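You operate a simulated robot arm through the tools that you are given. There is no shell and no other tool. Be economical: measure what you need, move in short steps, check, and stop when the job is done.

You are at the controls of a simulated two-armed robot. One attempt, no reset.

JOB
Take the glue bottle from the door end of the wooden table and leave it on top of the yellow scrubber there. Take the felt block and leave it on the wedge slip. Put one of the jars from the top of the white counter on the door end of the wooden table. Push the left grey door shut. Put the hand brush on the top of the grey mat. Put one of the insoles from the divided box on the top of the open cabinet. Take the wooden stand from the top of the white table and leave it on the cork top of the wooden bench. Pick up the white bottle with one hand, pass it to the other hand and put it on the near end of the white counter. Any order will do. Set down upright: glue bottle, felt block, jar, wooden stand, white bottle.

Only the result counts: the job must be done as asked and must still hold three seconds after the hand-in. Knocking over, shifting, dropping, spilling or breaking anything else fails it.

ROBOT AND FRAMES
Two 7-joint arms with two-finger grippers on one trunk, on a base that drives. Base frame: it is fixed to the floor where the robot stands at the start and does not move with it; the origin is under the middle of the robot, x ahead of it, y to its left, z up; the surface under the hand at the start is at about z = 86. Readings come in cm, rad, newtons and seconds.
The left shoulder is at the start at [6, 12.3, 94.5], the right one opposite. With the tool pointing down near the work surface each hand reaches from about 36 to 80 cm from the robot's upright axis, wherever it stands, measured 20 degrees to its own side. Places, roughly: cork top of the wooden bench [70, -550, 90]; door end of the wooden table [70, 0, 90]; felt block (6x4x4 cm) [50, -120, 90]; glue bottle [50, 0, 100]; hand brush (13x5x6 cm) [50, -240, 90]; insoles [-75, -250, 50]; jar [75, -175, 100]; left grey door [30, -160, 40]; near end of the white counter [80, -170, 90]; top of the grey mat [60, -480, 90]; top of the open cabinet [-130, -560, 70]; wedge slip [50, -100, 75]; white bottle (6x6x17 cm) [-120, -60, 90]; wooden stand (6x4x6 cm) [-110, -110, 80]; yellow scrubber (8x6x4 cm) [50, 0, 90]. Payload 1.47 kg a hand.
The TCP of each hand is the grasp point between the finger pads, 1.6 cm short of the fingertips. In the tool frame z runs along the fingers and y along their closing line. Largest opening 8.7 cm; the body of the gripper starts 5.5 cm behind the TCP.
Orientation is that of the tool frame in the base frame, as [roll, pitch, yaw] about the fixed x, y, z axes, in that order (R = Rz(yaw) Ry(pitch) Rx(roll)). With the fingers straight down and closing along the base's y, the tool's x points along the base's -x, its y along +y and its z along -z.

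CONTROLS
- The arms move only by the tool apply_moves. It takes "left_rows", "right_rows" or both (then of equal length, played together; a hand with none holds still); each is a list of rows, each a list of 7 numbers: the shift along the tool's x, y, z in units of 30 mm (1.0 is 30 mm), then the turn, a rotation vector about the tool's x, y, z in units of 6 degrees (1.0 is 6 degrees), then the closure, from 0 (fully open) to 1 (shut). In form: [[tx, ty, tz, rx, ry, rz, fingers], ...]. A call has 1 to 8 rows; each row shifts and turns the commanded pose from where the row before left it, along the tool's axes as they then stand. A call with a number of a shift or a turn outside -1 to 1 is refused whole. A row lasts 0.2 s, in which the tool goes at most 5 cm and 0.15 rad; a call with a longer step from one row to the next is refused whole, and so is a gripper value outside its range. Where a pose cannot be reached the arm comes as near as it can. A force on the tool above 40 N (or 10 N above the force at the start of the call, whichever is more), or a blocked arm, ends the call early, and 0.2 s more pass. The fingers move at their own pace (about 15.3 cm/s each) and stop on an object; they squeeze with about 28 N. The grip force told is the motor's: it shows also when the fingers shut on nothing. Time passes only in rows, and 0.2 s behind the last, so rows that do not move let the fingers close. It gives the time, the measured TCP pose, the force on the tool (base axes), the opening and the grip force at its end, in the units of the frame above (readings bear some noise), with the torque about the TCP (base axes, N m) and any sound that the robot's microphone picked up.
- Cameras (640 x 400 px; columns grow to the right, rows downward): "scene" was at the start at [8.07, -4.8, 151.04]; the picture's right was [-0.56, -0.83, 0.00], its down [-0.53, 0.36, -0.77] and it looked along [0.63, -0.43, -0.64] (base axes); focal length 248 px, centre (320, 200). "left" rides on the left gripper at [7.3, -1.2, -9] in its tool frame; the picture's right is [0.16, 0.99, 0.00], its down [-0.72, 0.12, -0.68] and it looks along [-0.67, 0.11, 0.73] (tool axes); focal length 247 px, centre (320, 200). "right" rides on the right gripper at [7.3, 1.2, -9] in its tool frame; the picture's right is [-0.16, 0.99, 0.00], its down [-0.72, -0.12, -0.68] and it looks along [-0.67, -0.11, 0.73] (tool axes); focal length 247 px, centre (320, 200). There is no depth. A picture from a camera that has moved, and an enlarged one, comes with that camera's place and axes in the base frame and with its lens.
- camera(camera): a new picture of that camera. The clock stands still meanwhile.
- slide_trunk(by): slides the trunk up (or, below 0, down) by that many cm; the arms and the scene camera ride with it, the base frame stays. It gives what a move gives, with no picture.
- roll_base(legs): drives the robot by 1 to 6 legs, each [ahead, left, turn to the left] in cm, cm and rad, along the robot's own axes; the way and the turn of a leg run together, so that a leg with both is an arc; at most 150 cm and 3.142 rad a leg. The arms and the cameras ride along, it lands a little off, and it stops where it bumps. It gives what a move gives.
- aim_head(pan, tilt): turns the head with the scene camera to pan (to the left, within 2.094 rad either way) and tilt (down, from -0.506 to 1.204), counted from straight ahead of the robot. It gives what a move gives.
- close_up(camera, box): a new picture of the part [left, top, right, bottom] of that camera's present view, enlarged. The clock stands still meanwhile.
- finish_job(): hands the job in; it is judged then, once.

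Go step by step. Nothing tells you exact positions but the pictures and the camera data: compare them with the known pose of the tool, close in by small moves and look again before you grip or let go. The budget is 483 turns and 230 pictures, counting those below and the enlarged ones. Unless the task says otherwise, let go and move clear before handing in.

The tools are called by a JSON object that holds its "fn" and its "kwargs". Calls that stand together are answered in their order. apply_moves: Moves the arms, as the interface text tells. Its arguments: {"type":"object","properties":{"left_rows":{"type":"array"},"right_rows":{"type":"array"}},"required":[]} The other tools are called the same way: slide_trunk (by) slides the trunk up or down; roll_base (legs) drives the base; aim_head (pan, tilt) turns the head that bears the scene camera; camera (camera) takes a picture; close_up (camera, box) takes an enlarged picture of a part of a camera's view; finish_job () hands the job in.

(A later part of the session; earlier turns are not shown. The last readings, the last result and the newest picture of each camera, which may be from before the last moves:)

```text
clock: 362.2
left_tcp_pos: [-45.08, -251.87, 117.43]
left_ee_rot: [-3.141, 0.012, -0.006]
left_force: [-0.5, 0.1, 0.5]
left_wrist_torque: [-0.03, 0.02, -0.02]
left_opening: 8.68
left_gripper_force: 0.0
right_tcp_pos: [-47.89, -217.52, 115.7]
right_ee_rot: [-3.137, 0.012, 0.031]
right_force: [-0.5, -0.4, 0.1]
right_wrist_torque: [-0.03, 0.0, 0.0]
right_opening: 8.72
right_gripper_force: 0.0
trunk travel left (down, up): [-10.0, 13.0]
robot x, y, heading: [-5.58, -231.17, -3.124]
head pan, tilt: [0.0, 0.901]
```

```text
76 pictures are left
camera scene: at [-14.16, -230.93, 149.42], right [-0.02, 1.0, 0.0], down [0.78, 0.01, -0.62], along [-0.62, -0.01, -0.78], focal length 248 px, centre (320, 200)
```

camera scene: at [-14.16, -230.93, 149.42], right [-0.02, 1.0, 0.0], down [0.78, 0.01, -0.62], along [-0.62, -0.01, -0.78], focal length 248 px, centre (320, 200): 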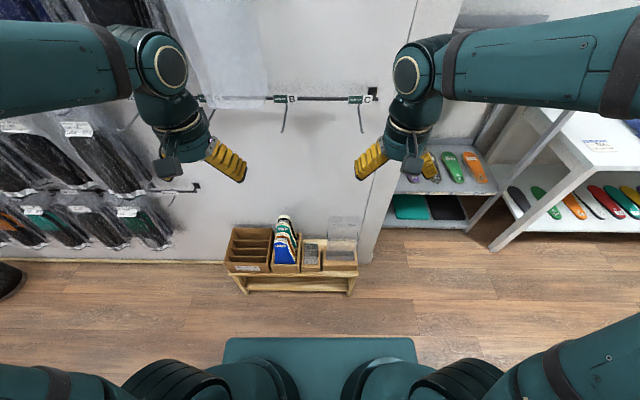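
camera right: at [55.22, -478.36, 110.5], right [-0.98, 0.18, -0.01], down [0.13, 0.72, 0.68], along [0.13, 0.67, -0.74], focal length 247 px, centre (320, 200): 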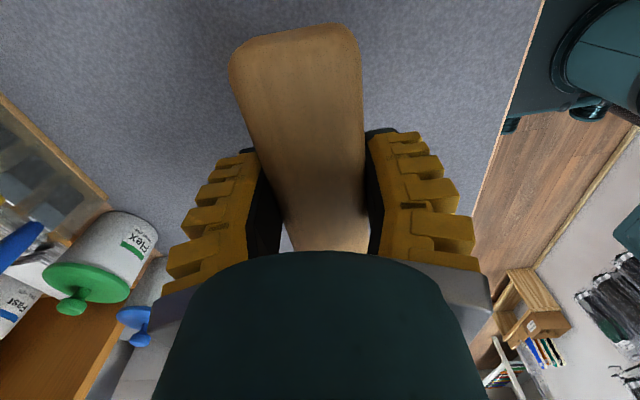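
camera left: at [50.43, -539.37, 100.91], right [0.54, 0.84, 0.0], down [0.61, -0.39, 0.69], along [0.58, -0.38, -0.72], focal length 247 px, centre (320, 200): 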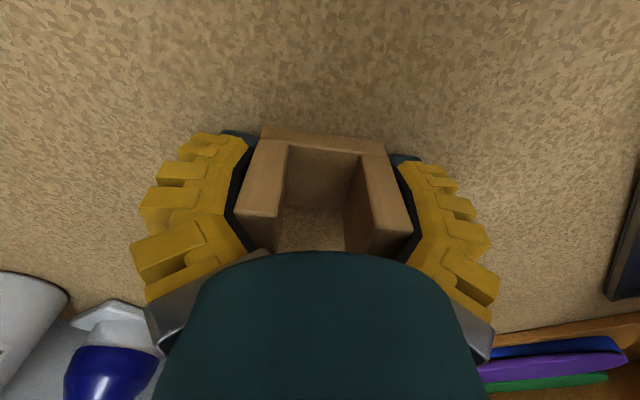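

{"fn": "close_up", "kwargs": {"camera": "scene", "box": [200, 190, 380, 310]}}

{"fn": "camera", "kwargs": {"camera": "left"}}

{"fn": "camera", "kwargs": {"camera": "right"}}

```text
3.33 times, centred on (290, 250) of scene
camera zoom: at [-14.16, -230.93, 149.42], right [-0.02, 1.0, 0.0], down [0.78, 0.01, -0.62], along [-0.62, -0.01, -0.78], focal length 825 px, centre (420, 33)
```

zoom: 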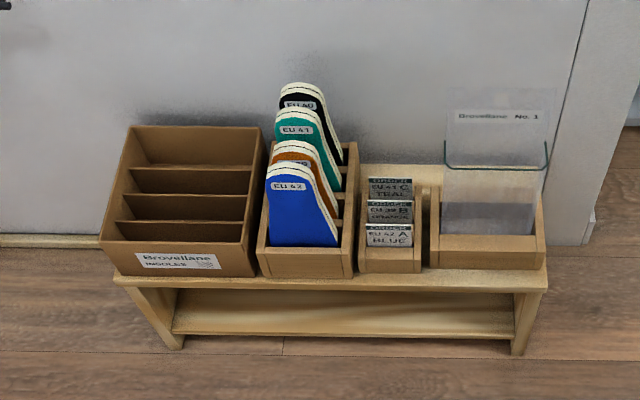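

```text
74 pictures are left
camera left: at [-37.8, -250.87, 126.16], right [0.15, -0.99, 0.0], down [-0.72, -0.11, 0.69], along [-0.68, -0.1, -0.72], focal length 247 px, centre (320, 200)
```

left: 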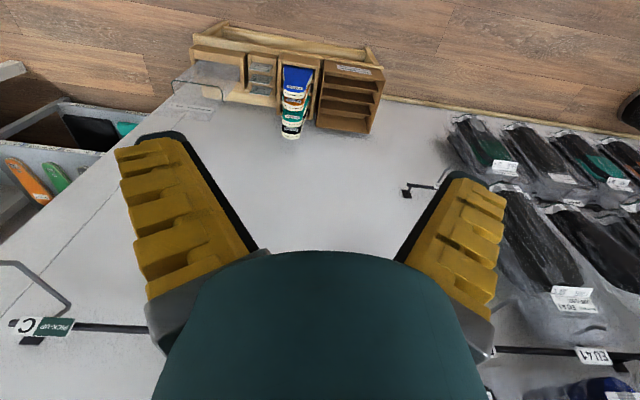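

```text
73 pictures are left
camera right: at [-40.48, -218.39, 124.48], right [-0.13, -0.99, 0.0], down [-0.72, 0.09, 0.69], along [-0.68, 0.09, -0.72], focal length 247 px, centre (320, 200)
```

right: 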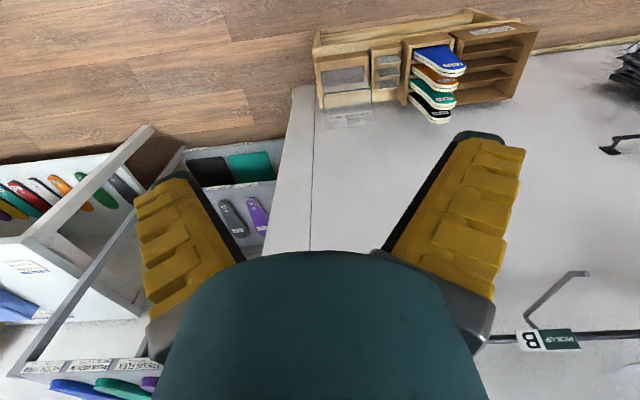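

The insoles stand in the small box, and the front blue one (EU 42) has its top at about (-65, -248, 55), leaning back slightly. Hook B's tip is at (-64.5, -241, 112), so I'll come in low from the front. First I lower the trunk and turn the left hand 90°.

{"fn": "slide_trunk", "kwargs": {"by": -10}}

{"fn": "apply_moves", "kwargs": {"left_rows": [[0, 0, 0, 0, 0, 1, 0], [0, 0, 0, 0, 0, 1, 0], [0, 0, 0, 0, 0, 1, 0], [0, 0, 0, 0, 0, 1, 0], [0, 0, 0, 0, 0, 1, 0], [0, 0, 0, 0, 0, 1, 0], [0, 0, 0, 0, 0, 1, 0], [0, 0, 0, 0, 0, 1, 0]]}}

{"fn": "apply_moves", "kwargs": {"left_rows": [[0, 0, 0, 0, 0, 1, 0], [0, 0, 0, 0, 0, 1, 0], [0, 0, 0, 0, 0, 1, 0], [0, 0, 0, 0, 0, 1, 0], [0, 0, 0, 0, 0, 1, 0], [0, 0, 0, 0, 0, 1, 0], [0, 0, 0, 0, 0, 1, 0]]}}

{"fn": "camera", "kwargs": {"camera": "scene"}}

```text
clock: 363.6
left_tcp_pos: [-45.12, -251.92, 107.26]
left_ee_rot: [-3.141, 0.013, -0.006]
left_force: [-0.4, 0.8, -0.1]
left_wrist_torque: [0.02, -0.01, 0.04]
left_opening: 8.69
left_gripper_force: 0.0
right_tcp_pos: [-47.9, -217.48, 105.73]
right_ee_rot: [-3.138, 0.011, 0.031]
right_force: [-0.4, -0.1, -0.1]
right_wrist_torque: [-0.03, 0.0, 0.04]
right_opening: 8.7
right_gripper_force: 0.1
trunk travel left (down, up): [0.0, 23.0]
robot x, y, heading: [-5.78, -230.71, -3.119]
head pan, tilt: [0.0, 0.901]
```

```text
clock: 365.4
left_tcp_pos: [-45.13, -251.89, 107.4]
left_ee_rot: [3.133, 0.009, -0.846]
left_force: [0.3, 0.8, -0.1]
left_wrist_torque: [-0.01, -0.01, -0.03]
left_opening: 8.7
left_gripper_force: 0.0
right_tcp_pos: [-47.82, -217.42, 105.69]
right_ee_rot: [-3.139, 0.012, 0.031]
right_force: [0.2, -0.2, 0.0]
right_wrist_torque: [0.0, 0.03, 0.0]
right_opening: 8.7
right_gripper_force: 0.1
trunk travel left (down, up): [0.0, 23.0]
robot x, y, heading: [-5.74, -230.57, -3.126]
head pan, tilt: [0.0, 0.901]
```

```text
clock: 367.0
left_tcp_pos: [-45.1, -252.0, 107.42]
left_ee_rot: [3.129, 0.0, -1.579]
left_force: [0.5, -1.0, -0.3]
left_wrist_torque: [0.03, 0.0, 0.01]
left_opening: 8.7
left_gripper_force: 0.1
right_tcp_pos: [-47.88, -217.45, 105.7]
right_ee_rot: [-3.139, 0.011, 0.031]
right_force: [0.3, -0.2, 0.0]
right_wrist_torque: [0.01, 0.0, -0.01]
right_opening: 8.69
right_gripper_force: 0.0
trunk travel left (down, up): [0.0, 23.0]
robot x, y, heading: [-5.8, -230.88, -3.121]
head pan, tilt: [0.0, 0.901]
```

```text
72 pictures are left
camera scene: at [-14.16, -230.93, 139.42], right [-0.02, 1.0, 0.0], down [0.78, 0.01, -0.62], along [-0.62, -0.01, -0.78], focal length 248 px, centre (320, 200)
```

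scene: 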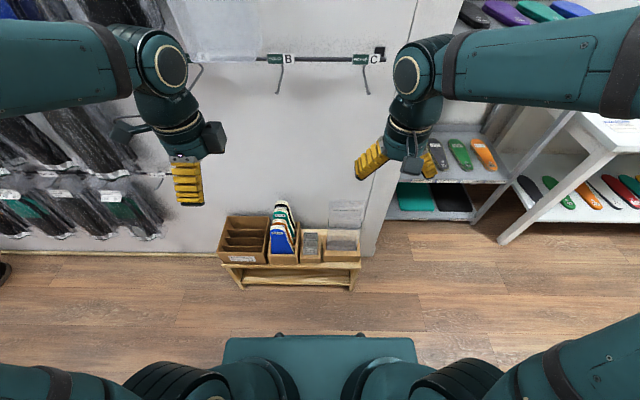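

I'll lower the left hand in front of the box to z≈63.

{"fn": "apply_moves", "kwargs": {"left_rows": [[-0.08, 0.11, 1, 0, 0, 0, 0], [-0.08, 0.11, 1, 0, 0, 0, 0], [-0.08, 0.11, 1, 0, 0, 0, 0], [-0.08, 0.11, 1, 0, 0, 0, 0], [-0.08, 0.11, 1, 0, 0, 0, 0], [-0.08, 0.11, 1, 0, 0, 0, 0], [-0.08, 0.11, 1, 0, 0, 0, 0], [-0.08, 0.11, 1, 0, 0, 0, 0]]}}

{"fn": "apply_moves", "kwargs": {"left_rows": [[-0.08, 0.11, 1, 0, 0, 0, 0.3], [-0.08, 0.11, 1, 0, 0, 0, 0.3], [-0.08, 0.11, 1, 0, 0, 0, 0.5], [-0.08, 0.11, 1, 0, 0, 0, 0.5], [-0.08, 0.11, 1, 0, 0, 0, 0.6], [-0.08, 0.11, 1, 0, 0, 0, 0.6], [-0.08, 0.11, 0.7, 0, 0, 0, 0.6]]}}

{"fn": "camera", "kwargs": {"camera": "left"}}

{"fn": "close_up", "kwargs": {"camera": "scene", "box": [180, 150, 380, 300]}}

```text
clock: 368.8
left_tcp_pos: [-47.98, -250.14, 83.44]
left_ee_rot: [3.128, 0.001, -1.576]
left_force: [0.1, 0.2, 0.1]
left_wrist_torque: [-0.02, -0.01, 0.0]
left_opening: 8.71
left_gripper_force: 0.0
right_tcp_pos: [-47.99, -217.39, 105.74]
right_ee_rot: [-3.14, 0.013, 0.031]
right_force: [-0.1, 0.4, -0.2]
right_wrist_torque: [0.01, -0.08, 0.03]
right_opening: 8.7
right_gripper_force: 0.1
trunk travel left (down, up): [0.0, 23.0]
robot x, y, heading: [-5.89, -230.33, -3.126]
head pan, tilt: [0.0, 0.901]
```

```text
clock: 370.4
left_tcp_pos: [-50.78, -248.37, 63.32]
left_ee_rot: [3.13, -0.001, -1.576]
left_force: [0.3, -0.1, -0.7]
left_wrist_torque: [0.04, 0.01, 0.0]
left_opening: 4.07
left_gripper_force: 4.0
right_tcp_pos: [-47.93, -217.38, 105.72]
right_ee_rot: [-3.14, 0.014, 0.031]
right_force: [0.3, 0.2, 0.2]
right_wrist_torque: [-0.01, -0.02, 0.0]
right_opening: 8.7
right_gripper_force: 0.0
trunk travel left (down, up): [0.0, 23.0]
robot x, y, heading: [-5.57, -230.35, -3.126]
head pan, tilt: [0.0, 0.901]
```

```text
71 pictures are left
camera left: at [-49.5, -255.61, 72.19], right [-0.99, -0.15, 0.01], down [-0.1, 0.72, 0.68], along [-0.11, 0.67, -0.73], focal length 247 px, centre (320, 200)
```

left: 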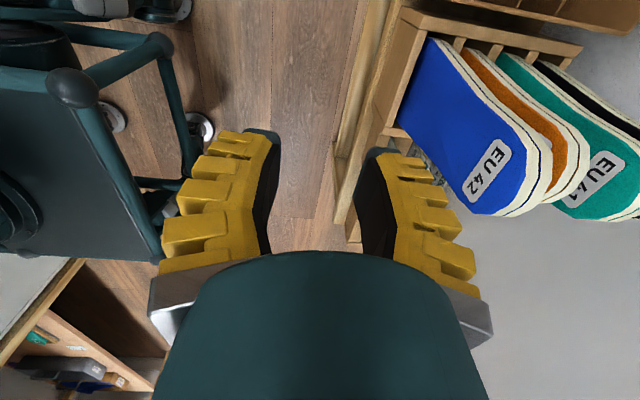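

```text
2.67 times, centred on (280, 225) of scene
camera zoom: at [-14.18, -230.93, 139.42], right [-0.02, 1.0, 0.0], down [0.78, 0.01, -0.62], along [-0.62, -0.01, -0.78], focal length 660 px, centre (427, 133)
```

zoom: 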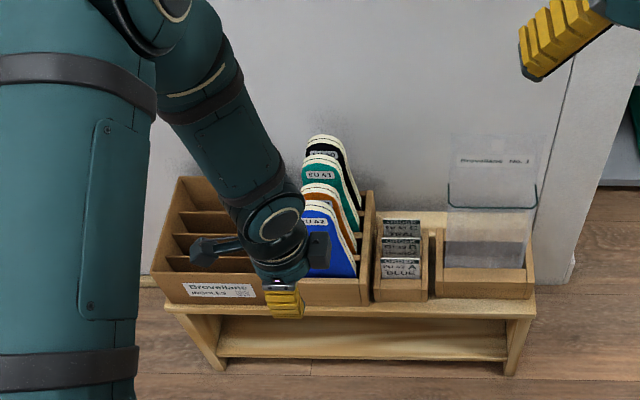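

The blue insole's top is nearer (-63.8, -247, 59.5). I'll raise slightly, tilt 10° to match its lean, set a 3 cm opening, move over it and check.

{"fn": "apply_moves", "kwargs": {"left_rows": [[0, 0, -0.8, 0, 0, 0, 0.66], [-0.1, 0.7, -0.2, 0.85, 0, 0, 0.66], [-0.1, 0.9, 0, 0.85, 0, 0, 0.66], [-0.1, 0.9, 0, 0, 0, 0, 0.66], [-0.1, 0.6, 0, 0, 0, 0, 0.66]]}}

{"fn": "camera", "kwargs": {"camera": "left"}}

{"fn": "close_up", "kwargs": {"camera": "scene", "box": [220, 160, 340, 260]}}

```text
clock: 371.6
left_tcp_pos: [-59.78, -247.06, 65.67]
left_ee_rot: [-2.977, 0.001, -1.578]
left_force: [-0.3, -0.3, -0.4]
left_wrist_torque: [-0.01, -0.01, -0.02]
left_opening: 3.58
left_gripper_force: 4.4
right_tcp_pos: [-47.77, -217.4, 105.64]
right_ee_rot: [-3.138, 0.012, 0.031]
right_force: [-0.4, -1.4, -1.1]
right_wrist_torque: [0.0, 0.03, 0.02]
right_opening: 8.72
right_gripper_force: 0.0
trunk travel left (down, up): [0.0, 23.0]
robot x, y, heading: [-5.59, -230.79, -3.124]
head pan, tilt: [0.0, 0.901]
```

```text
69 pictures are left
camera left: at [-60.26, -254.37, 74.43], right [-0.97, -0.15, -0.16], down [-0.22, 0.72, 0.65], along [0.02, 0.67, -0.74], focal length 247 px, centre (320, 200)
```

left: 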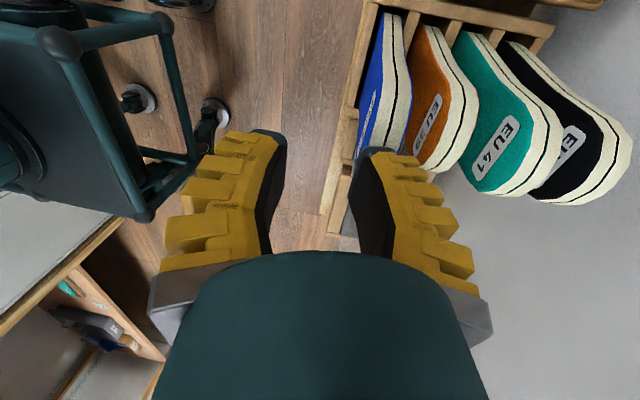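

```text
4.00 times, centred on (280, 210) of scene
camera zoom: at [-14.18, -230.93, 139.42], right [-0.02, 1.0, 0.0], down [0.78, 0.01, -0.62], along [-0.62, -0.01, -0.78], focal length 990 px, centre (480, 160)
```

zoom: 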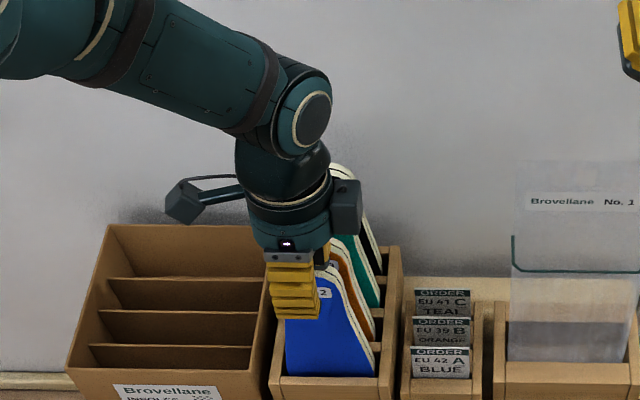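

I'll zoom the hand camera for a precise look at the blue insole's edge.

{"fn": "close_up", "kwargs": {"camera": "left", "box": [320, 0, 520, 220]}}

```text
1.82 times, centred on (420, 110) of left
camera zoom: at [-60.26, -254.37, 74.43], right [-0.97, -0.15, -0.16], down [-0.22, 0.72, 0.65], along [0.02, 0.67, -0.74], focal length 449 px, centre (138, 364)
```

zoom: 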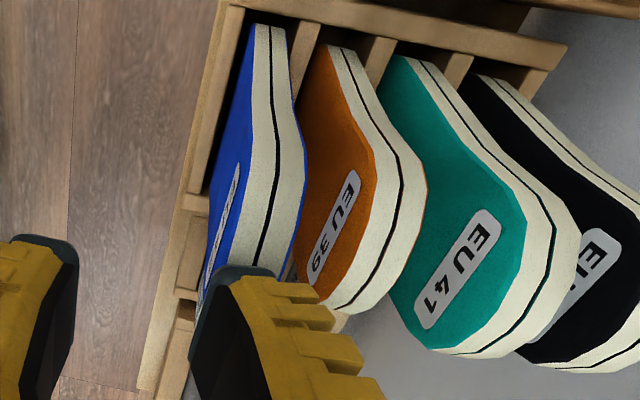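

The insole is about 2.4 cm thick and stands nearly vertical at x≈-63.5. I'll reduce the tilt, centre over it, and look again.

{"fn": "apply_moves", "kwargs": {"left_rows": [[0, 0.7, 0, -0.9, 0, 0, 0.66], [0, 0.6, 0.4, 0, 0, 0, 0.66], [0, 0, 0, 0, 0, 0, 0.66]]}}

{"fn": "camera", "kwargs": {"camera": "left"}}

{"fn": "close_up", "kwargs": {"camera": "scene", "box": [220, 160, 340, 260]}}

```text
clock: 372.4
left_tcp_pos: [-63.57, -247.05, 63.92]
left_ee_rot: [-3.069, 0.001, -1.576]
left_force: [0.5, -0.1, 0.4]
left_wrist_torque: [0.04, -0.02, -0.01]
left_opening: 3.54
left_gripper_force: 4.3
right_tcp_pos: [-47.93, -217.42, 105.6]
right_ee_rot: [-3.139, 0.013, 0.032]
right_force: [0.4, -0.1, -0.1]
right_wrist_torque: [-0.01, 0.05, -0.01]
right_opening: 8.72
right_gripper_force: 0.0
trunk travel left (down, up): [0.0, 23.0]
robot x, y, heading: [-5.8, -230.8, -3.122]
head pan, tilt: [0.0, 0.901]
```

```text
66 pictures are left
camera left: at [-63.12, -254.4, 72.77], right [-0.99, -0.15, -0.07], down [-0.16, 0.72, 0.67], along [-0.05, 0.67, -0.74], focal length 247 px, centre (320, 200)
```

left: 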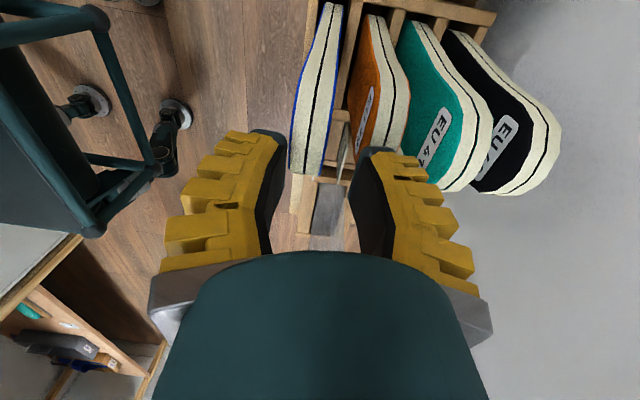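

```text
4.00 times, centred on (280, 210) of scene
camera zoom: at [-14.15, -230.93, 139.43], right [-0.02, 1.0, 0.0], down [0.78, 0.01, -0.62], along [-0.62, -0.01, -0.78], focal length 990 px, centre (480, 160)
```

zoom: 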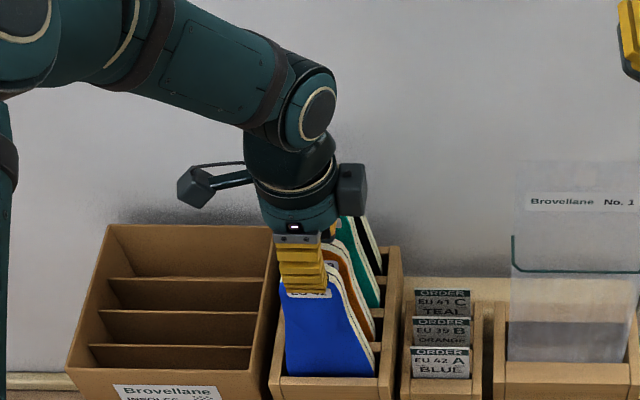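

The blue insole is centred at x≈-62.9 and the orange one begins near -65.9. I'll narrow the opening to 3.2 cm, shift slightly, and lower carefully.

{"fn": "apply_moves", "kwargs": {"left_rows": [[-0.1, -0.17, 0, 0, 0, 0, 0.7], [0, 0, 0, 0, 0, 0, 0.7], [0, 0, 0.4, 0, 0, 0, 0.7], [0, 0, 0.4, 0, 0, 0, 0.7]]}}

{"fn": "camera", "kwargs": {"camera": "left"}}

```text
clock: 373.4
left_tcp_pos: [-62.91, -246.75, 61.67]
left_ee_rot: [-3.074, 0.001, -1.578]
left_force: [0.1, 0.2, 17.2]
left_wrist_torque: [-0.06, 0.52, 0.03]
left_opening: 3.2
left_gripper_force: 4.0
right_tcp_pos: [-47.72, -217.43, 105.78]
right_ee_rot: [-3.139, 0.013, 0.033]
right_force: [-0.9, 0.1, 0.1]
right_wrist_torque: [-0.01, -0.03, 0.01]
right_opening: 8.72
right_gripper_force: 0.1
trunk travel left (down, up): [0.0, 23.0]
robot x, y, heading: [-5.65, -230.83, -3.121]
head pan, tilt: [0.0, 0.901]
```

```text
64 pictures are left
camera left: at [-62.44, -254.09, 70.57], right [-0.99, -0.15, -0.07], down [-0.16, 0.72, 0.67], along [-0.05, 0.67, -0.74], focal length 247 px, centre (320, 200)
```

left: 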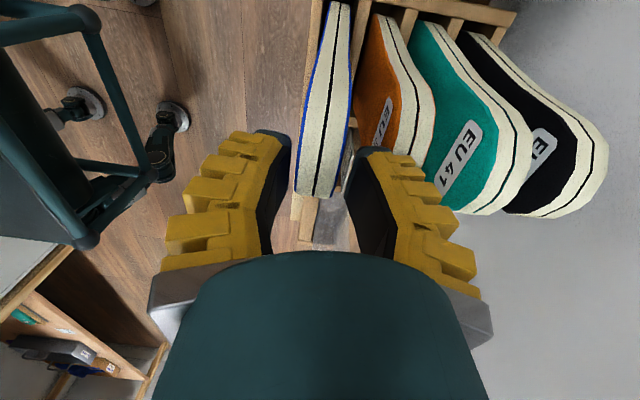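

The far finger is touching the orange insole's top. I'll raise a little and inspect the gap closely.

{"fn": "apply_moves", "kwargs": {"left_rows": [[0, 0, -0.5, 0, 0, 0, 0.7]]}}

{"fn": "close_up", "kwargs": {"camera": "left", "box": [260, 40, 460, 240]}}

```text
clock: 373.8
left_tcp_pos: [-62.88, -246.73, 62.92]
left_ee_rot: [-3.071, 0.0, -1.576]
left_force: [0.4, 0.2, 0.1]
left_wrist_torque: [-0.02, 0.0, 0.01]
left_opening: 3.22
left_gripper_force: 4.3
right_tcp_pos: [-47.71, -217.59, 105.65]
right_ee_rot: [-3.138, 0.012, 0.031]
right_force: [-0.3, 0.4, -0.1]
right_wrist_torque: [-0.03, 0.01, -0.01]
right_opening: 8.7
right_gripper_force: 0.0
trunk travel left (down, up): [0.0, 23.0]
robot x, y, heading: [-5.86, -230.34, -3.123]
head pan, tilt: [0.0, 0.901]
```

```text
2.00 times, centred on (360, 140) of left
camera zoom: at [-62.56, -254.1, 71.78], right [-0.99, -0.15, -0.07], down [-0.16, 0.72, 0.67], along [-0.05, 0.67, -0.74], focal length 494 px, centre (240, 320)
```

zoom: 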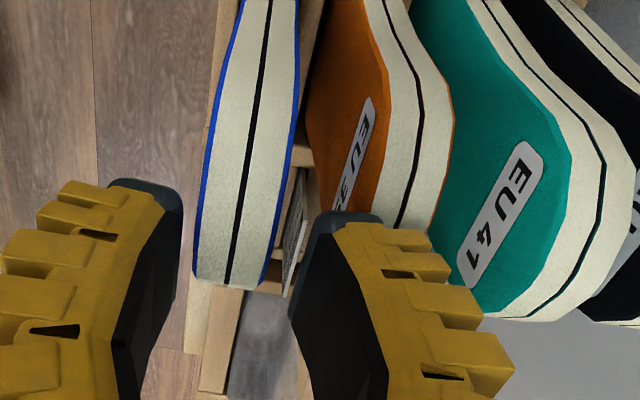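

The blue insole spans x -61.6 to -63.7 and the orange starts near -66. I'll narrow the opening to 2.9 cm, shift 0.4 cm forward, and try again.

{"fn": "apply_moves", "kwargs": {"left_rows": [[0, -0.13, 0, 0, 0, 0, 0.735], [0, 0, 0, 0, 0, 0, 0.735], [0, 0, 0.3, 0, 0, 0, 0.735], [0, 0, 0.3, 0, 0, 0, 0.735]]}}

{"fn": "close_up", "kwargs": {"camera": "left", "box": [260, 40, 460, 240]}}

```text
clock: 374.8
left_tcp_pos: [-62.61, -246.84, 61.26]
left_ee_rot: [-3.073, -0.001, -1.577]
left_force: [0.9, 0.1, 16.0]
left_wrist_torque: [-0.05, 0.61, 0.02]
left_opening: 2.65
left_gripper_force: 5.9
right_tcp_pos: [-47.83, -217.48, 105.66]
right_ee_rot: [-3.139, 0.015, 0.031]
right_force: [-0.4, 0.0, -0.4]
right_wrist_torque: [0.03, 0.0, -0.04]
right_opening: 8.68
right_gripper_force: 0.0
trunk travel left (down, up): [0.0, 23.0]
robot x, y, heading: [-5.1, -230.52, -3.123]
head pan, tilt: [0.0, 0.901]
```

```text
2.00 times, centred on (360, 140) of left
camera zoom: at [-62.09, -254.11, 70.22], right [-0.99, -0.15, -0.07], down [-0.16, 0.72, 0.67], along [-0.05, 0.67, -0.74], focal length 494 px, centre (240, 320)
```

zoom: 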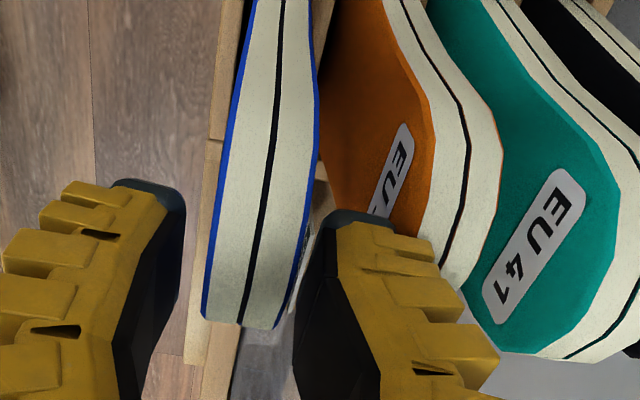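

The blue insole's top is already above the grasp point, so the grip is deep enough. I'll ease up 0.3 cm and close.

{"fn": "apply_moves", "kwargs": {"left_rows": [[0, 0, -0.1, 0, 0, 0, 0.735], [0, 0, 0, 0, 0, 0, 0.8], [0, 0, 0, 0, 0, 0, 1], [0, 0, 0, 0, 0, 0, 1]]}}

{"fn": "camera", "kwargs": {"camera": "left"}}

```text
clock: 375.8
left_tcp_pos: [-62.51, -246.85, 61.42]
left_ee_rot: [-3.072, 0.0, -1.576]
left_force: [0.0, -0.1, 14.1]
left_wrist_torque: [-0.05, 0.17, 0.04]
left_opening: 1.22
left_gripper_force: 27.5
right_tcp_pos: [-47.81, -217.47, 105.75]
right_ee_rot: [-3.137, 0.014, 0.031]
right_force: [0.5, -0.4, -0.5]
right_wrist_torque: [-0.03, 0.04, 0.02]
right_opening: 8.73
right_gripper_force: 0.0
trunk travel left (down, up): [0.0, 23.0]
robot x, y, heading: [-5.58, -230.7, -3.125]
head pan, tilt: [0.0, 0.901]
```

```text
61 pictures are left
camera left: at [-62.04, -254.06, 70.4], right [-0.99, -0.15, -0.07], down [-0.16, 0.72, 0.67], along [-0.05, 0.67, -0.74], focal length 247 px, centre (320, 200)
```

left: 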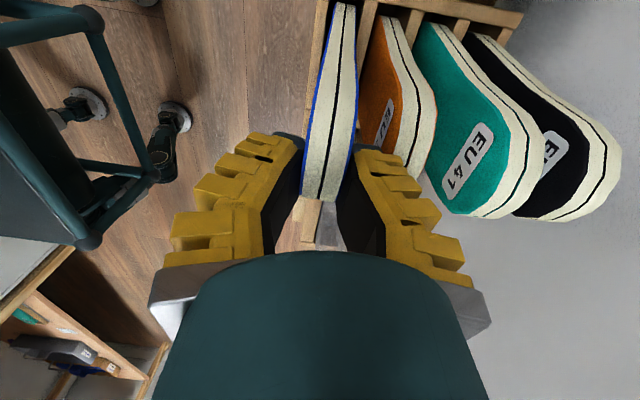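

I have the insole, with the opening at 1.2. I'll lift a few centimetres and check.

{"fn": "apply_moves", "kwargs": {"left_rows": [[0, 0, -0.5, 0, 0, 0, 1], [0, 0, -0.8, 0, 0, 0, 1], [0, 0, -0.8, 0, 0, 0, 1]]}}

{"fn": "camera", "kwargs": {"camera": "left"}}

{"fn": "close_up", "kwargs": {"camera": "scene", "box": [200, 130, 360, 270]}}

```text
clock: 376.6
left_tcp_pos: [-62.85, -246.96, 67.68]
left_ee_rot: [-3.07, -0.001, -1.577]
left_force: [-0.2, 0.0, -0.4]
left_wrist_torque: [-0.01, 0.0, -0.01]
left_opening: 1.1
left_gripper_force: 28.4
right_tcp_pos: [-47.77, -217.43, 105.72]
right_ee_rot: [-3.139, 0.012, 0.032]
right_force: [-0.2, 0.4, 0.6]
right_wrist_torque: [0.0, 0.01, 0.02]
right_opening: 8.71
right_gripper_force: 0.1
trunk travel left (down, up): [0.0, 23.0]
robot x, y, heading: [-5.79, -230.81, -3.125]
head pan, tilt: [0.0, 0.901]
```

```text
60 pictures are left
camera left: at [-62.4, -254.3, 76.7], right [-0.99, -0.15, -0.07], down [-0.16, 0.72, 0.67], along [-0.05, 0.67, -0.74], focal length 247 px, centre (320, 200)
```

left: 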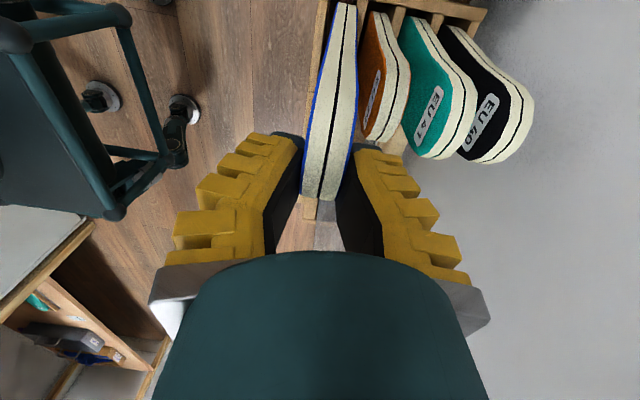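

```text
2.86 times, centred on (280, 200) of scene
camera zoom: at [-14.13, -230.93, 139.43], right [-0.02, 1.0, 0.0], down [0.78, 0.01, -0.62], along [-0.62, -0.01, -0.78], focal length 707 px, centre (434, 200)
```

zoom: 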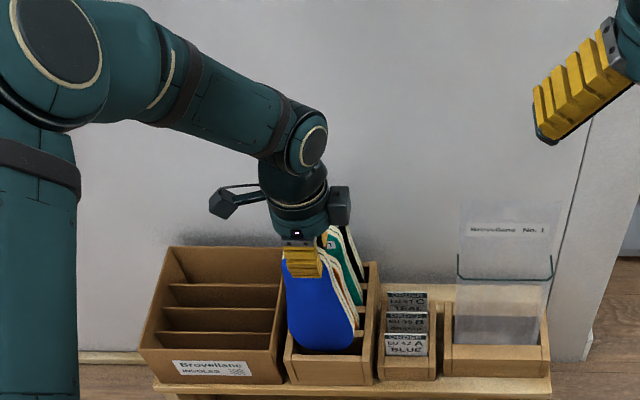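

The insole is coming out cleanly. I'll lift 9 cm more and back the robot away.

{"fn": "apply_moves", "kwargs": {"left_rows": [[0, 0, -1, 0, 0, 0, 1], [0, 0, -1, 0, 0, 0, 1], [0, 0, -1, 0, 0, 0, 1]]}}

{"fn": "camera", "kwargs": {"camera": "scene"}}

```text
clock: 377.4
left_tcp_pos: [-63.62, -246.82, 76.81]
left_ee_rot: [-3.07, -0.001, -1.577]
left_force: [0.6, 0.6, -0.4]
left_wrist_torque: [0.01, -0.01, -0.01]
left_opening: 1.03
left_gripper_force: 27.6
right_tcp_pos: [-47.81, -217.48, 105.67]
right_ee_rot: [-3.138, 0.012, 0.031]
right_force: [0.8, -0.3, -0.4]
right_wrist_torque: [0.01, -0.01, 0.01]
right_opening: 8.7
right_gripper_force: 0.0
trunk travel left (down, up): [0.0, 23.0]
robot x, y, heading: [-6.14, -230.86, -3.124]
head pan, tilt: [0.0, 0.901]
```

```text
58 pictures are left
camera scene: at [-14.13, -230.92, 139.43], right [-0.02, 1.0, 0.0], down [0.78, 0.01, -0.62], along [-0.62, -0.01, -0.78], focal length 248 px, centre (320, 200)
```

scene: 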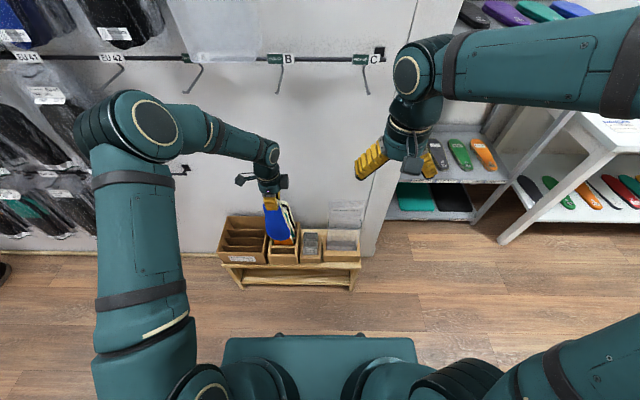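

I'll back off and pull the insole in toward the robot.

{"fn": "roll_base", "kwargs": {"legs": [[-8, 0, 0]]}}

{"fn": "apply_moves", "kwargs": {"left_rows": [[0, -0.8, -0.3, 0, 0, 0, 1], [0, -0.8, -0.3, 0, 0, 0, 1], [0, -0.8, -0.3, 0, 0, 0, 1], [0, -0.8, -0.3, 0, 0, 0, 1]]}}

{"fn": "camera", "kwargs": {"camera": "scene"}}

```text
clock: 378.4
left_tcp_pos: [-55.55, -246.67, 76.75]
left_ee_rot: [-3.073, -0.001, -1.576]
left_force: [0.1, -0.5, -0.7]
left_wrist_torque: [0.02, 0.02, -0.01]
left_opening: 1.05
left_gripper_force: 27.9
right_tcp_pos: [-39.86, -217.33, 105.85]
right_ee_rot: [-3.141, 0.014, 0.03]
right_force: [1.0, -0.3, 0.3]
right_wrist_torque: [0.0, 0.04, -0.02]
right_opening: 8.7
right_gripper_force: 0.0
trunk travel left (down, up): [0.0, 23.0]
robot x, y, heading: [2.28, -230.8, -3.128]
head pan, tilt: [0.0, 0.901]
```

```text
clock: 379.4
left_tcp_pos: [-46.3, -246.89, 80.87]
left_ee_rot: [-3.071, -0.001, -1.575]
left_force: [0.2, 0.0, 0.2]
left_wrist_torque: [0.04, -0.03, -0.02]
left_opening: 1.06
left_gripper_force: 27.4
right_tcp_pos: [-39.96, -217.3, 105.61]
right_ee_rot: [-3.138, 0.013, 0.03]
right_force: [-0.1, -0.6, 0.3]
right_wrist_torque: [-0.02, -0.02, 0.01]
right_opening: 8.74
right_gripper_force: 0.1
trunk travel left (down, up): [0.0, 23.0]
robot x, y, heading: [2.29, -230.48, -3.128]
head pan, tilt: [0.0, 0.901]
```

```text
57 pictures are left
camera scene: at [-6.2, -230.8, 139.43], right [-0.02, 1.0, 0.0], down [0.78, 0.01, -0.62], along [-0.62, -0.01, -0.78], focal length 248 px, centre (320, 200)
```

scene: 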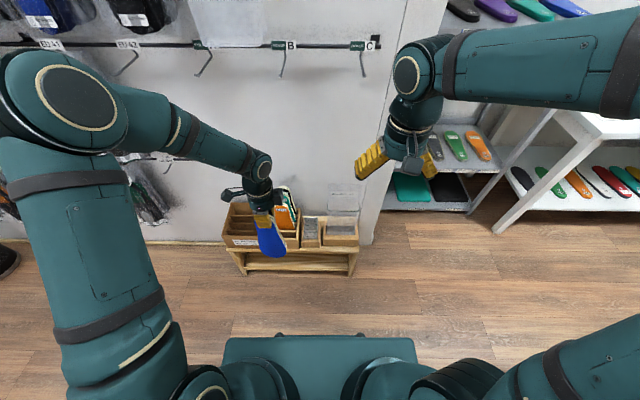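

The blue insole is free and the others stay put. I'll strafe down the room toward the open cabinet.

{"fn": "roll_base", "kwargs": {"legs": [[0, 0, -0.014], [0, 125, 0], [0, 125, 0]]}}

{"fn": "aim_head", "kwargs": {"pan": 0.6, "tilt": 0.65}}

{"fn": "camera", "kwargs": {"camera": "scene"}}

```text
clock: 401.7
left_tcp_pos: [-48.64, -494.21, 80.99]
left_ee_rot: [-3.071, -0.002, -1.622]
left_force: [0.6, -0.3, -0.9]
left_wrist_torque: [0.01, 0.0, -0.02]
left_opening: 0.98
left_gripper_force: 27.5
right_tcp_pos: [-40.97, -464.95, 105.84]
right_ee_rot: [-3.138, 0.013, -0.015]
right_force: [-0.4, 0.3, -0.5]
right_wrist_torque: [-0.02, 0.01, 0.01]
right_opening: 8.7
right_gripper_force: 0.0
trunk travel left (down, up): [0.0, 23.0]
robot x, y, heading: [1.08, -479.98, 3.113]
head pan, tilt: [0.0, 0.901]
```

```text
clock: 402.7
left_tcp_pos: [-48.54, -494.05, 80.91]
left_ee_rot: [-3.07, -0.002, -1.62]
left_force: [-0.4, 0.2, -1.3]
left_wrist_torque: [0.01, 0.01, 0.0]
left_opening: 0.99
left_gripper_force: 28.2
right_tcp_pos: [-40.97, -465.0, 105.71]
right_ee_rot: [-3.137, 0.013, -0.015]
right_force: [-0.1, 0.5, -0.2]
right_wrist_torque: [-0.01, 0.01, 0.0]
right_opening: 8.71
right_gripper_force: 0.0
trunk travel left (down, up): [0.0, 23.0]
robot x, y, heading: [0.55, -480.06, 3.117]
head pan, tilt: [0.6, 0.649]
```

```text
56 pictures are left
camera scene: at [-7.58, -484.84, 141.47], right [-0.54, 0.84, 0.0], down [0.51, 0.33, -0.8], along [-0.67, -0.43, -0.6], focal length 248 px, centre (320, 200)
```

scene: 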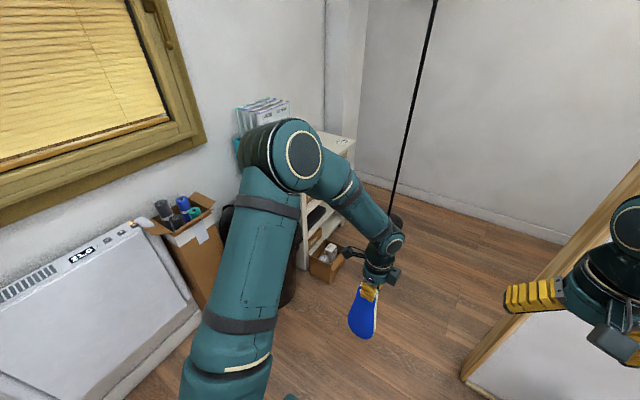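

I'm at (0.5, -480) facing -x, with the partition end near (-80, -447) and a small box on the floor near (-100, -540). I'll pass between them to about (-108, -489) and then turn toward the cabinet.

{"fn": "roll_base", "kwargs": {"legs": [[0, 10, 0.025], [70, 0, 0]]}}

{"fn": "aim_head", "kwargs": {"pan": 0.7, "tilt": 0.8}}

{"fn": "camera", "kwargs": {"camera": "scene"}}

```text
clock: 407.7
left_tcp_pos: [-118.8, -505.9, 80.93]
left_ee_rot: [-3.07, 0.0, -1.587]
left_force: [-0.8, -0.6, -0.4]
left_wrist_torque: [0.0, 0.0, 0.0]
left_opening: 0.99
left_gripper_force: 28.4
right_tcp_pos: [-112.06, -476.46, 105.69]
right_ee_rot: [-3.138, 0.012, 0.021]
right_force: [0.4, -0.2, 0.5]
right_wrist_torque: [0.01, -0.04, -0.01]
right_opening: 8.68
right_gripper_force: 0.1
trunk travel left (down, up): [0.0, 23.0]
robot x, y, heading: [-69.95, -490.03, -3.136]
head pan, tilt: [0.6, 0.649]
```

```text
clock: 408.4
left_tcp_pos: [-118.74, -505.86, 80.97]
left_ee_rot: [-3.068, 0.0, -1.588]
left_force: [-0.2, -0.8, -0.6]
left_wrist_torque: [-0.01, -0.03, -0.01]
left_opening: 1.0
left_gripper_force: 28.2
right_tcp_pos: [-111.94, -476.49, 105.78]
right_ee_rot: [-3.139, 0.014, 0.021]
right_force: [-0.8, 0.0, -0.2]
right_wrist_torque: [0.0, 0.0, 0.01]
right_opening: 8.71
right_gripper_force: 0.0
trunk travel left (down, up): [0.0, 23.0]
robot x, y, heading: [-69.87, -489.99, -3.129]
head pan, tilt: [0.7, 0.799]
```

```text
55 pictures are left
camera scene: at [-77.03, -495.43, 140.22], right [-0.65, 0.76, 0.0], down [0.55, 0.46, -0.7], along [-0.53, -0.45, -0.72], focal length 248 px, centre (320, 200)
```

scene: 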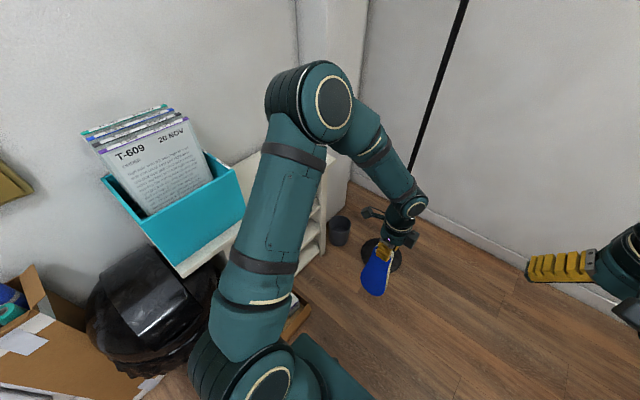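

The insole hangs well and the lamp is clear. I'll roll forward 42 cm, shift right 4 cm, and turn left toward the cabinet.

{"fn": "roll_base", "kwargs": {"legs": [[40, 0, 0], [0, -4, 0], [0, 0, 1.3]]}}

{"fn": "aim_head", "kwargs": {"pan": -0.1, "tilt": 0.8}}

{"fn": "camera", "kwargs": {"camera": "scene"}}

```text
clock: 414.8
left_tcp_pos: [-106.27, -537.55, 80.99]
left_ee_rot: [-3.07, 0.0, -0.252]
left_force: [0.1, 0.2, -1.3]
left_wrist_torque: [0.0, -0.02, 0.01]
left_opening: 0.97
left_gripper_force: 28.0
right_tcp_pos: [-133.22, -524.13, 105.7]
right_ee_rot: [-3.138, 0.013, 1.357]
right_force: [0.5, -0.1, 0.7]
right_wrist_torque: [-0.02, -0.01, -0.03]
right_opening: 8.71
right_gripper_force: 0.1
trunk travel left (down, up): [0.0, 23.0]
robot x, y, heading: [-110.0, -486.21, -1.799]
head pan, tilt: [0.7, 0.799]
```

```text
clock: 416.0
left_tcp_pos: [-106.23, -537.44, 80.91]
left_ee_rot: [-3.069, 0.0, -0.251]
left_force: [0.3, 0.3, -1.0]
left_wrist_torque: [0.01, 0.05, 0.01]
left_opening: 0.98
left_gripper_force: 27.8
right_tcp_pos: [-133.34, -524.03, 105.78]
right_ee_rot: [-3.137, 0.012, 1.355]
right_force: [-0.5, -0.3, 0.5]
right_wrist_torque: [0.01, -0.01, 0.03]
right_opening: 8.69
right_gripper_force: 0.1
trunk travel left (down, up): [0.0, 23.0]
robot x, y, heading: [-110.06, -486.61, -1.797]
head pan, tilt: [-0.099, 0.799]
```

```text
54 pictures are left
camera scene: at [-112.93, -495.03, 140.21], right [-0.95, 0.32, 0.0], down [0.23, 0.68, -0.7], along [-0.22, -0.66, -0.72], focal length 248 px, centre (320, 200)
```

scene: 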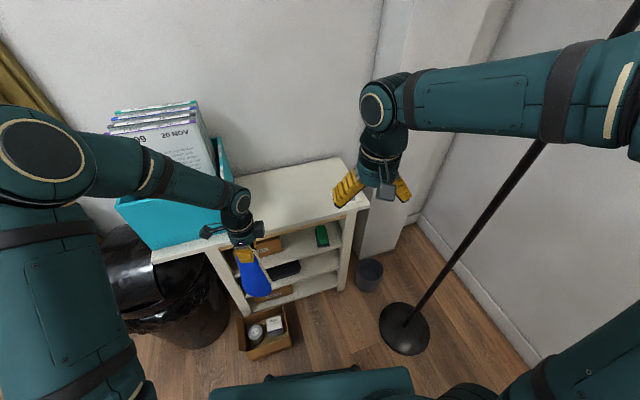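

The cabinet top is free from x≈-107 to -150, y -551 to -582. I'll raise the left hand (and the right, out of the way) and shift right, away from the teal box, before tilting the insole flat.

{"fn": "apply_moves", "kwargs": {"left_rows": [[0, 0, -1, 0, 0, 0, 1], [0, 0, -1, 0, 0, 0, 1], [-0.3, 0, -1, 0, 0, 0, 1], [-0.6, 0, -1, 0, 0, 0, 1], [-0.7, 0, -1, 0, 0, 0, 1], [-0.7, 0, -1, 0, 0, 0, 1], [-0.7, 0, -0.4, 0, 0, 0, 1]], "right_rows": [[0, 0, -0.8, 0, 0, 0, 0], [0, 0, -0.8, 0, 0, 0, 0], [0, 0, -0.8, 0, 0, 0, 0], [0, 0, -0.8, 0, 0, 0, 0], [0, -0.5, 0, 0, 0, 0, 0], [0, -0.5, 0, 0, 0, 0, 0], [0, 0, 0, 0, 0, 0, 0]]}}

{"fn": "apply_moves", "kwargs": {"left_rows": [[0, 0, 0, -1, 0, 0, 1], [0, 0, 0, -1, 0, 0, 1], [0, 0, 0, -1, 0, 0, 1], [0, 0, 0, -1, 0, 0, 1], [0, 0, 0, -1, 0, 0, 1], [0, 0, 0, -1, 0, 0, 1], [0, 0, 0, -1, 0, 0, 1], [0, 0, 0, -1, 0, 0, 1]]}}

{"fn": "camera", "kwargs": {"camera": "scene"}}

```text
clock: 417.6
left_tcp_pos: [-115.46, -536.77, 100.02]
left_ee_rot: [-3.072, -0.001, -0.251]
left_force: [-0.1, -0.2, -0.3]
left_wrist_torque: [-0.02, 0.0, 0.01]
left_opening: 0.99
left_gripper_force: 28.4
right_tcp_pos: [-136.29, -523.34, 115.35]
right_ee_rot: [-3.137, 0.011, 1.358]
right_force: [-0.7, 0.1, 1.0]
right_wrist_torque: [-0.06, 0.01, 0.01]
right_opening: 8.69
right_gripper_force: 0.0
trunk travel left (down, up): [0.0, 23.0]
robot x, y, heading: [-110.5, -486.0, -1.799]
head pan, tilt: [-0.099, 0.799]
```

```text
clock: 419.4
left_tcp_pos: [-115.35, -536.56, 100.05]
left_ee_rot: [2.373, 0.001, -0.253]
left_force: [0.0, 0.0, -1.8]
left_wrist_torque: [0.08, -0.04, 0.01]
left_opening: 1.03
left_gripper_force: 28.6
right_tcp_pos: [-136.22, -523.39, 115.38]
right_ee_rot: [-3.139, 0.013, 1.357]
right_force: [0.8, 0.6, 0.0]
right_wrist_torque: [0.01, 0.01, 0.02]
right_opening: 8.7
right_gripper_force: 0.0
trunk travel left (down, up): [0.0, 23.0]
robot x, y, heading: [-109.97, -486.67, -1.805]
head pan, tilt: [-0.099, 0.799]
```

```text
53 pictures are left
camera scene: at [-112.94, -495.02, 140.21], right [-0.95, 0.32, 0.0], down [0.23, 0.68, -0.7], along [-0.23, -0.66, -0.72], focal length 248 px, centre (320, 200)
```

scene: 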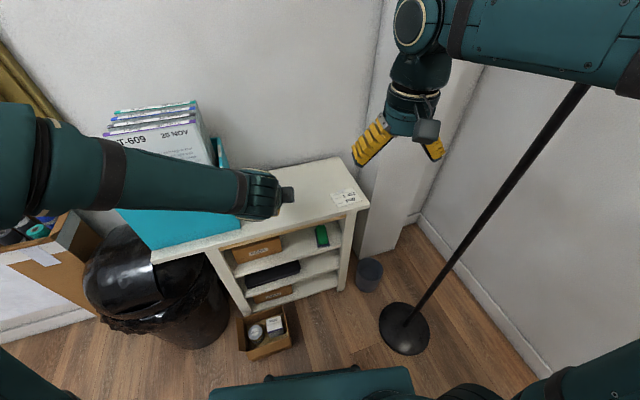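

Halfway tilted, all clear. I'll continue to about 75°.

{"fn": "apply_moves", "kwargs": {"left_rows": [[0, 0, 0, -1, 0, 0, 1], [0, 0, 0, -1, 0, 0, 1], [0, 0, 0, -1, 0, 0, 1], [0, 0, 0, -1, 0, 0, 1], [0, 0, 0, -1, 0, 0, 1]]}}

{"fn": "camera", "kwargs": {"camera": "scene"}}

{"fn": "camera", "kwargs": {"camera": "left"}}

```text
clock: 420.6
left_tcp_pos: [-115.38, -536.58, 100.18]
left_ee_rot: [1.85, 0.002, -0.252]
left_force: [0.2, 0.4, -0.4]
left_wrist_torque: [0.1, -0.05, 0.01]
left_opening: 1.09
left_gripper_force: 27.6
right_tcp_pos: [-136.22, -523.43, 115.23]
right_ee_rot: [-3.138, 0.013, 1.358]
right_force: [0.2, 0.8, 0.0]
right_wrist_torque: [-0.02, -0.01, 0.0]
right_opening: 8.72
right_gripper_force: 0.0
trunk travel left (down, up): [0.0, 23.0]
robot x, y, heading: [-110.08, -486.2, -1.798]
head pan, tilt: [-0.099, 0.799]
```

```text
52 pictures are left
camera scene: at [-112.95, -495.06, 140.21], right [-0.95, 0.32, 0.0], down [0.23, 0.68, -0.7], along [-0.23, -0.66, -0.72], focal length 248 px, centre (320, 200)
```

scene: 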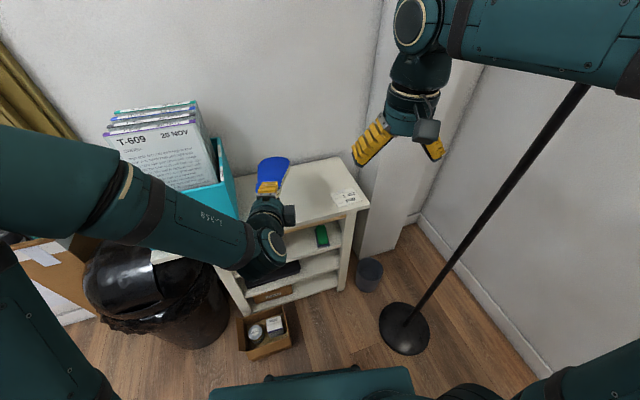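

```text
51 pictures are left
camera left: at [-106.13, -529.81, 101.4], right [0.09, -0.3, 0.95], down [-0.55, 0.78, 0.3], along [-0.83, -0.54, -0.1], focal length 247 px, centre (320, 200)
```

left: 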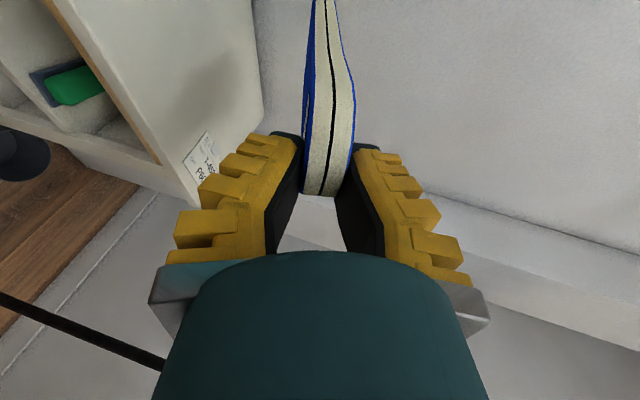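

The insole points forward, sloping down about 16°. I'll move it over the free part of the cabinet top near (-122, -555).

{"fn": "apply_moves", "kwargs": {"left_rows": [[-0.1, -0.4, 1, 0, 0, 0, 1], [-0.1, -0.4, 1, 0, 0, 0, 1], [-0.1, -0.5, 1, 0, 0, 0, 1], [-0.1, -0.6, 1, 0, 0, 0, 1], [-0.1, -0.6, 1, 0, 0, 0, 1], [-0.1, -0.6, 1, 0, 0, 0, 1]]}}

{"fn": "camera", "kwargs": {"camera": "scene"}}

{"fn": "camera", "kwargs": {"camera": "left"}}

```text
clock: 422.0
left_tcp_pos: [-120.62, -550.45, 86.07]
left_ee_rot: [1.854, 0.0, -0.254]
left_force: [-0.8, -0.4, -0.3]
left_wrist_torque: [0.08, -0.03, 0.0]
left_opening: 1.08
left_gripper_force: 28.6
right_tcp_pos: [-136.24, -523.39, 115.27]
right_ee_rot: [-3.14, 0.012, 1.356]
right_force: [-0.5, 0.0, -0.3]
right_wrist_torque: [-0.02, -0.02, 0.03]
right_opening: 8.69
right_gripper_force: 0.1
trunk travel left (down, up): [0.0, 23.0]
robot x, y, heading: [-110.14, -486.39, -1.802]
head pan, tilt: [-0.099, 0.799]
```

```text
50 pictures are left
camera scene: at [-112.95, -495.09, 140.21], right [-0.95, 0.32, 0.0], down [0.23, 0.68, -0.7], along [-0.23, -0.66, -0.72], focal length 248 px, centre (320, 200)
```

scene: 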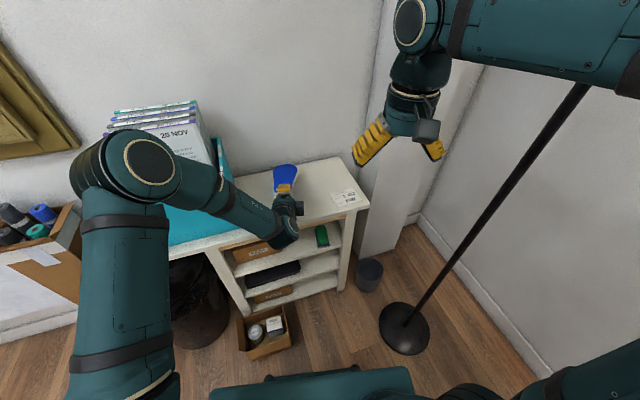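

```text
49 pictures are left
camera left: at [-111.31, -543.67, 87.28], right [0.08, -0.3, 0.95], down [-0.55, 0.78, 0.3], along [-0.83, -0.54, -0.1], focal length 247 px, centre (320, 200)
```

left: 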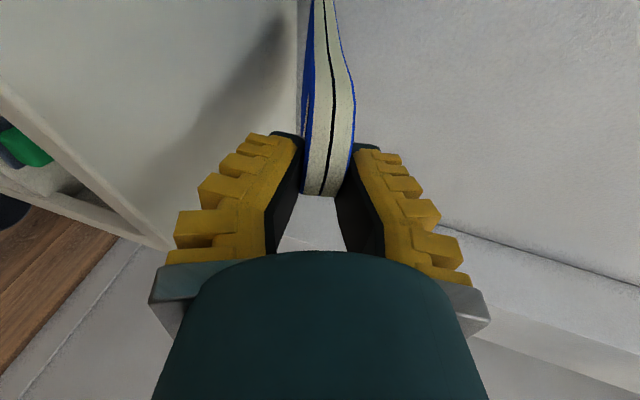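

I'll continue forward and down to just above contact.

{"fn": "apply_moves", "kwargs": {"left_rows": [[-0.03, -0.7, 0.75, 0, 0, 0, 1], [-0.03, -0.7, 0.75, 0, 0, 0, 1], [-0.03, -0.5, 0.6, 0, 0, 0, 1]]}}

{"fn": "camera", "kwargs": {"camera": "left"}}

{"fn": "close_up", "kwargs": {"camera": "scene", "box": [210, 110, 390, 260]}}

```text
clock: 422.8
left_tcp_pos: [-122.19, -554.64, 78.86]
left_ee_rot: [1.85, -0.002, -0.251]
left_force: [-0.3, -1.5, 0.7]
left_wrist_torque: [-0.32, 0.12, -0.15]
left_opening: 1.51
left_gripper_force: 27.6
right_tcp_pos: [-136.2, -523.46, 115.27]
right_ee_rot: [-3.138, 0.012, 1.356]
right_force: [0.8, 0.2, -0.7]
right_wrist_torque: [0.0, -0.01, -0.01]
right_opening: 8.69
right_gripper_force: 0.0
trunk travel left (down, up): [0.0, 23.0]
robot x, y, heading: [-109.9, -486.19, -1.797]
head pan, tilt: [-0.099, 0.799]
```

```text
48 pictures are left
camera left: at [-112.91, -547.77, 80.13], right [0.09, -0.3, 0.95], down [-0.55, 0.78, 0.3], along [-0.83, -0.54, -0.1], focal length 247 px, centre (320, 200)
```

left: 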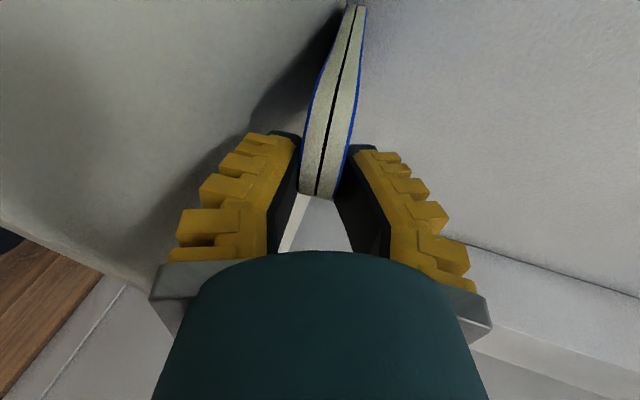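

```text
2.67 times, centred on (300, 185) of scene
camera zoom: at [-112.94, -495.03, 140.21], right [-0.95, 0.32, 0.0], down [0.23, 0.68, -0.7], along [-0.23, -0.66, -0.72], focal length 660 px, centre (373, 240)
```

zoom: 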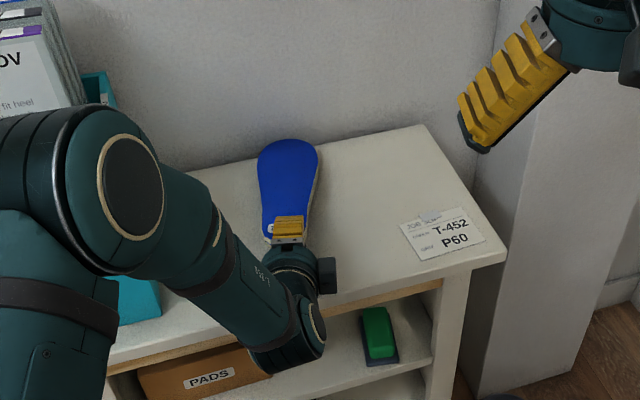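

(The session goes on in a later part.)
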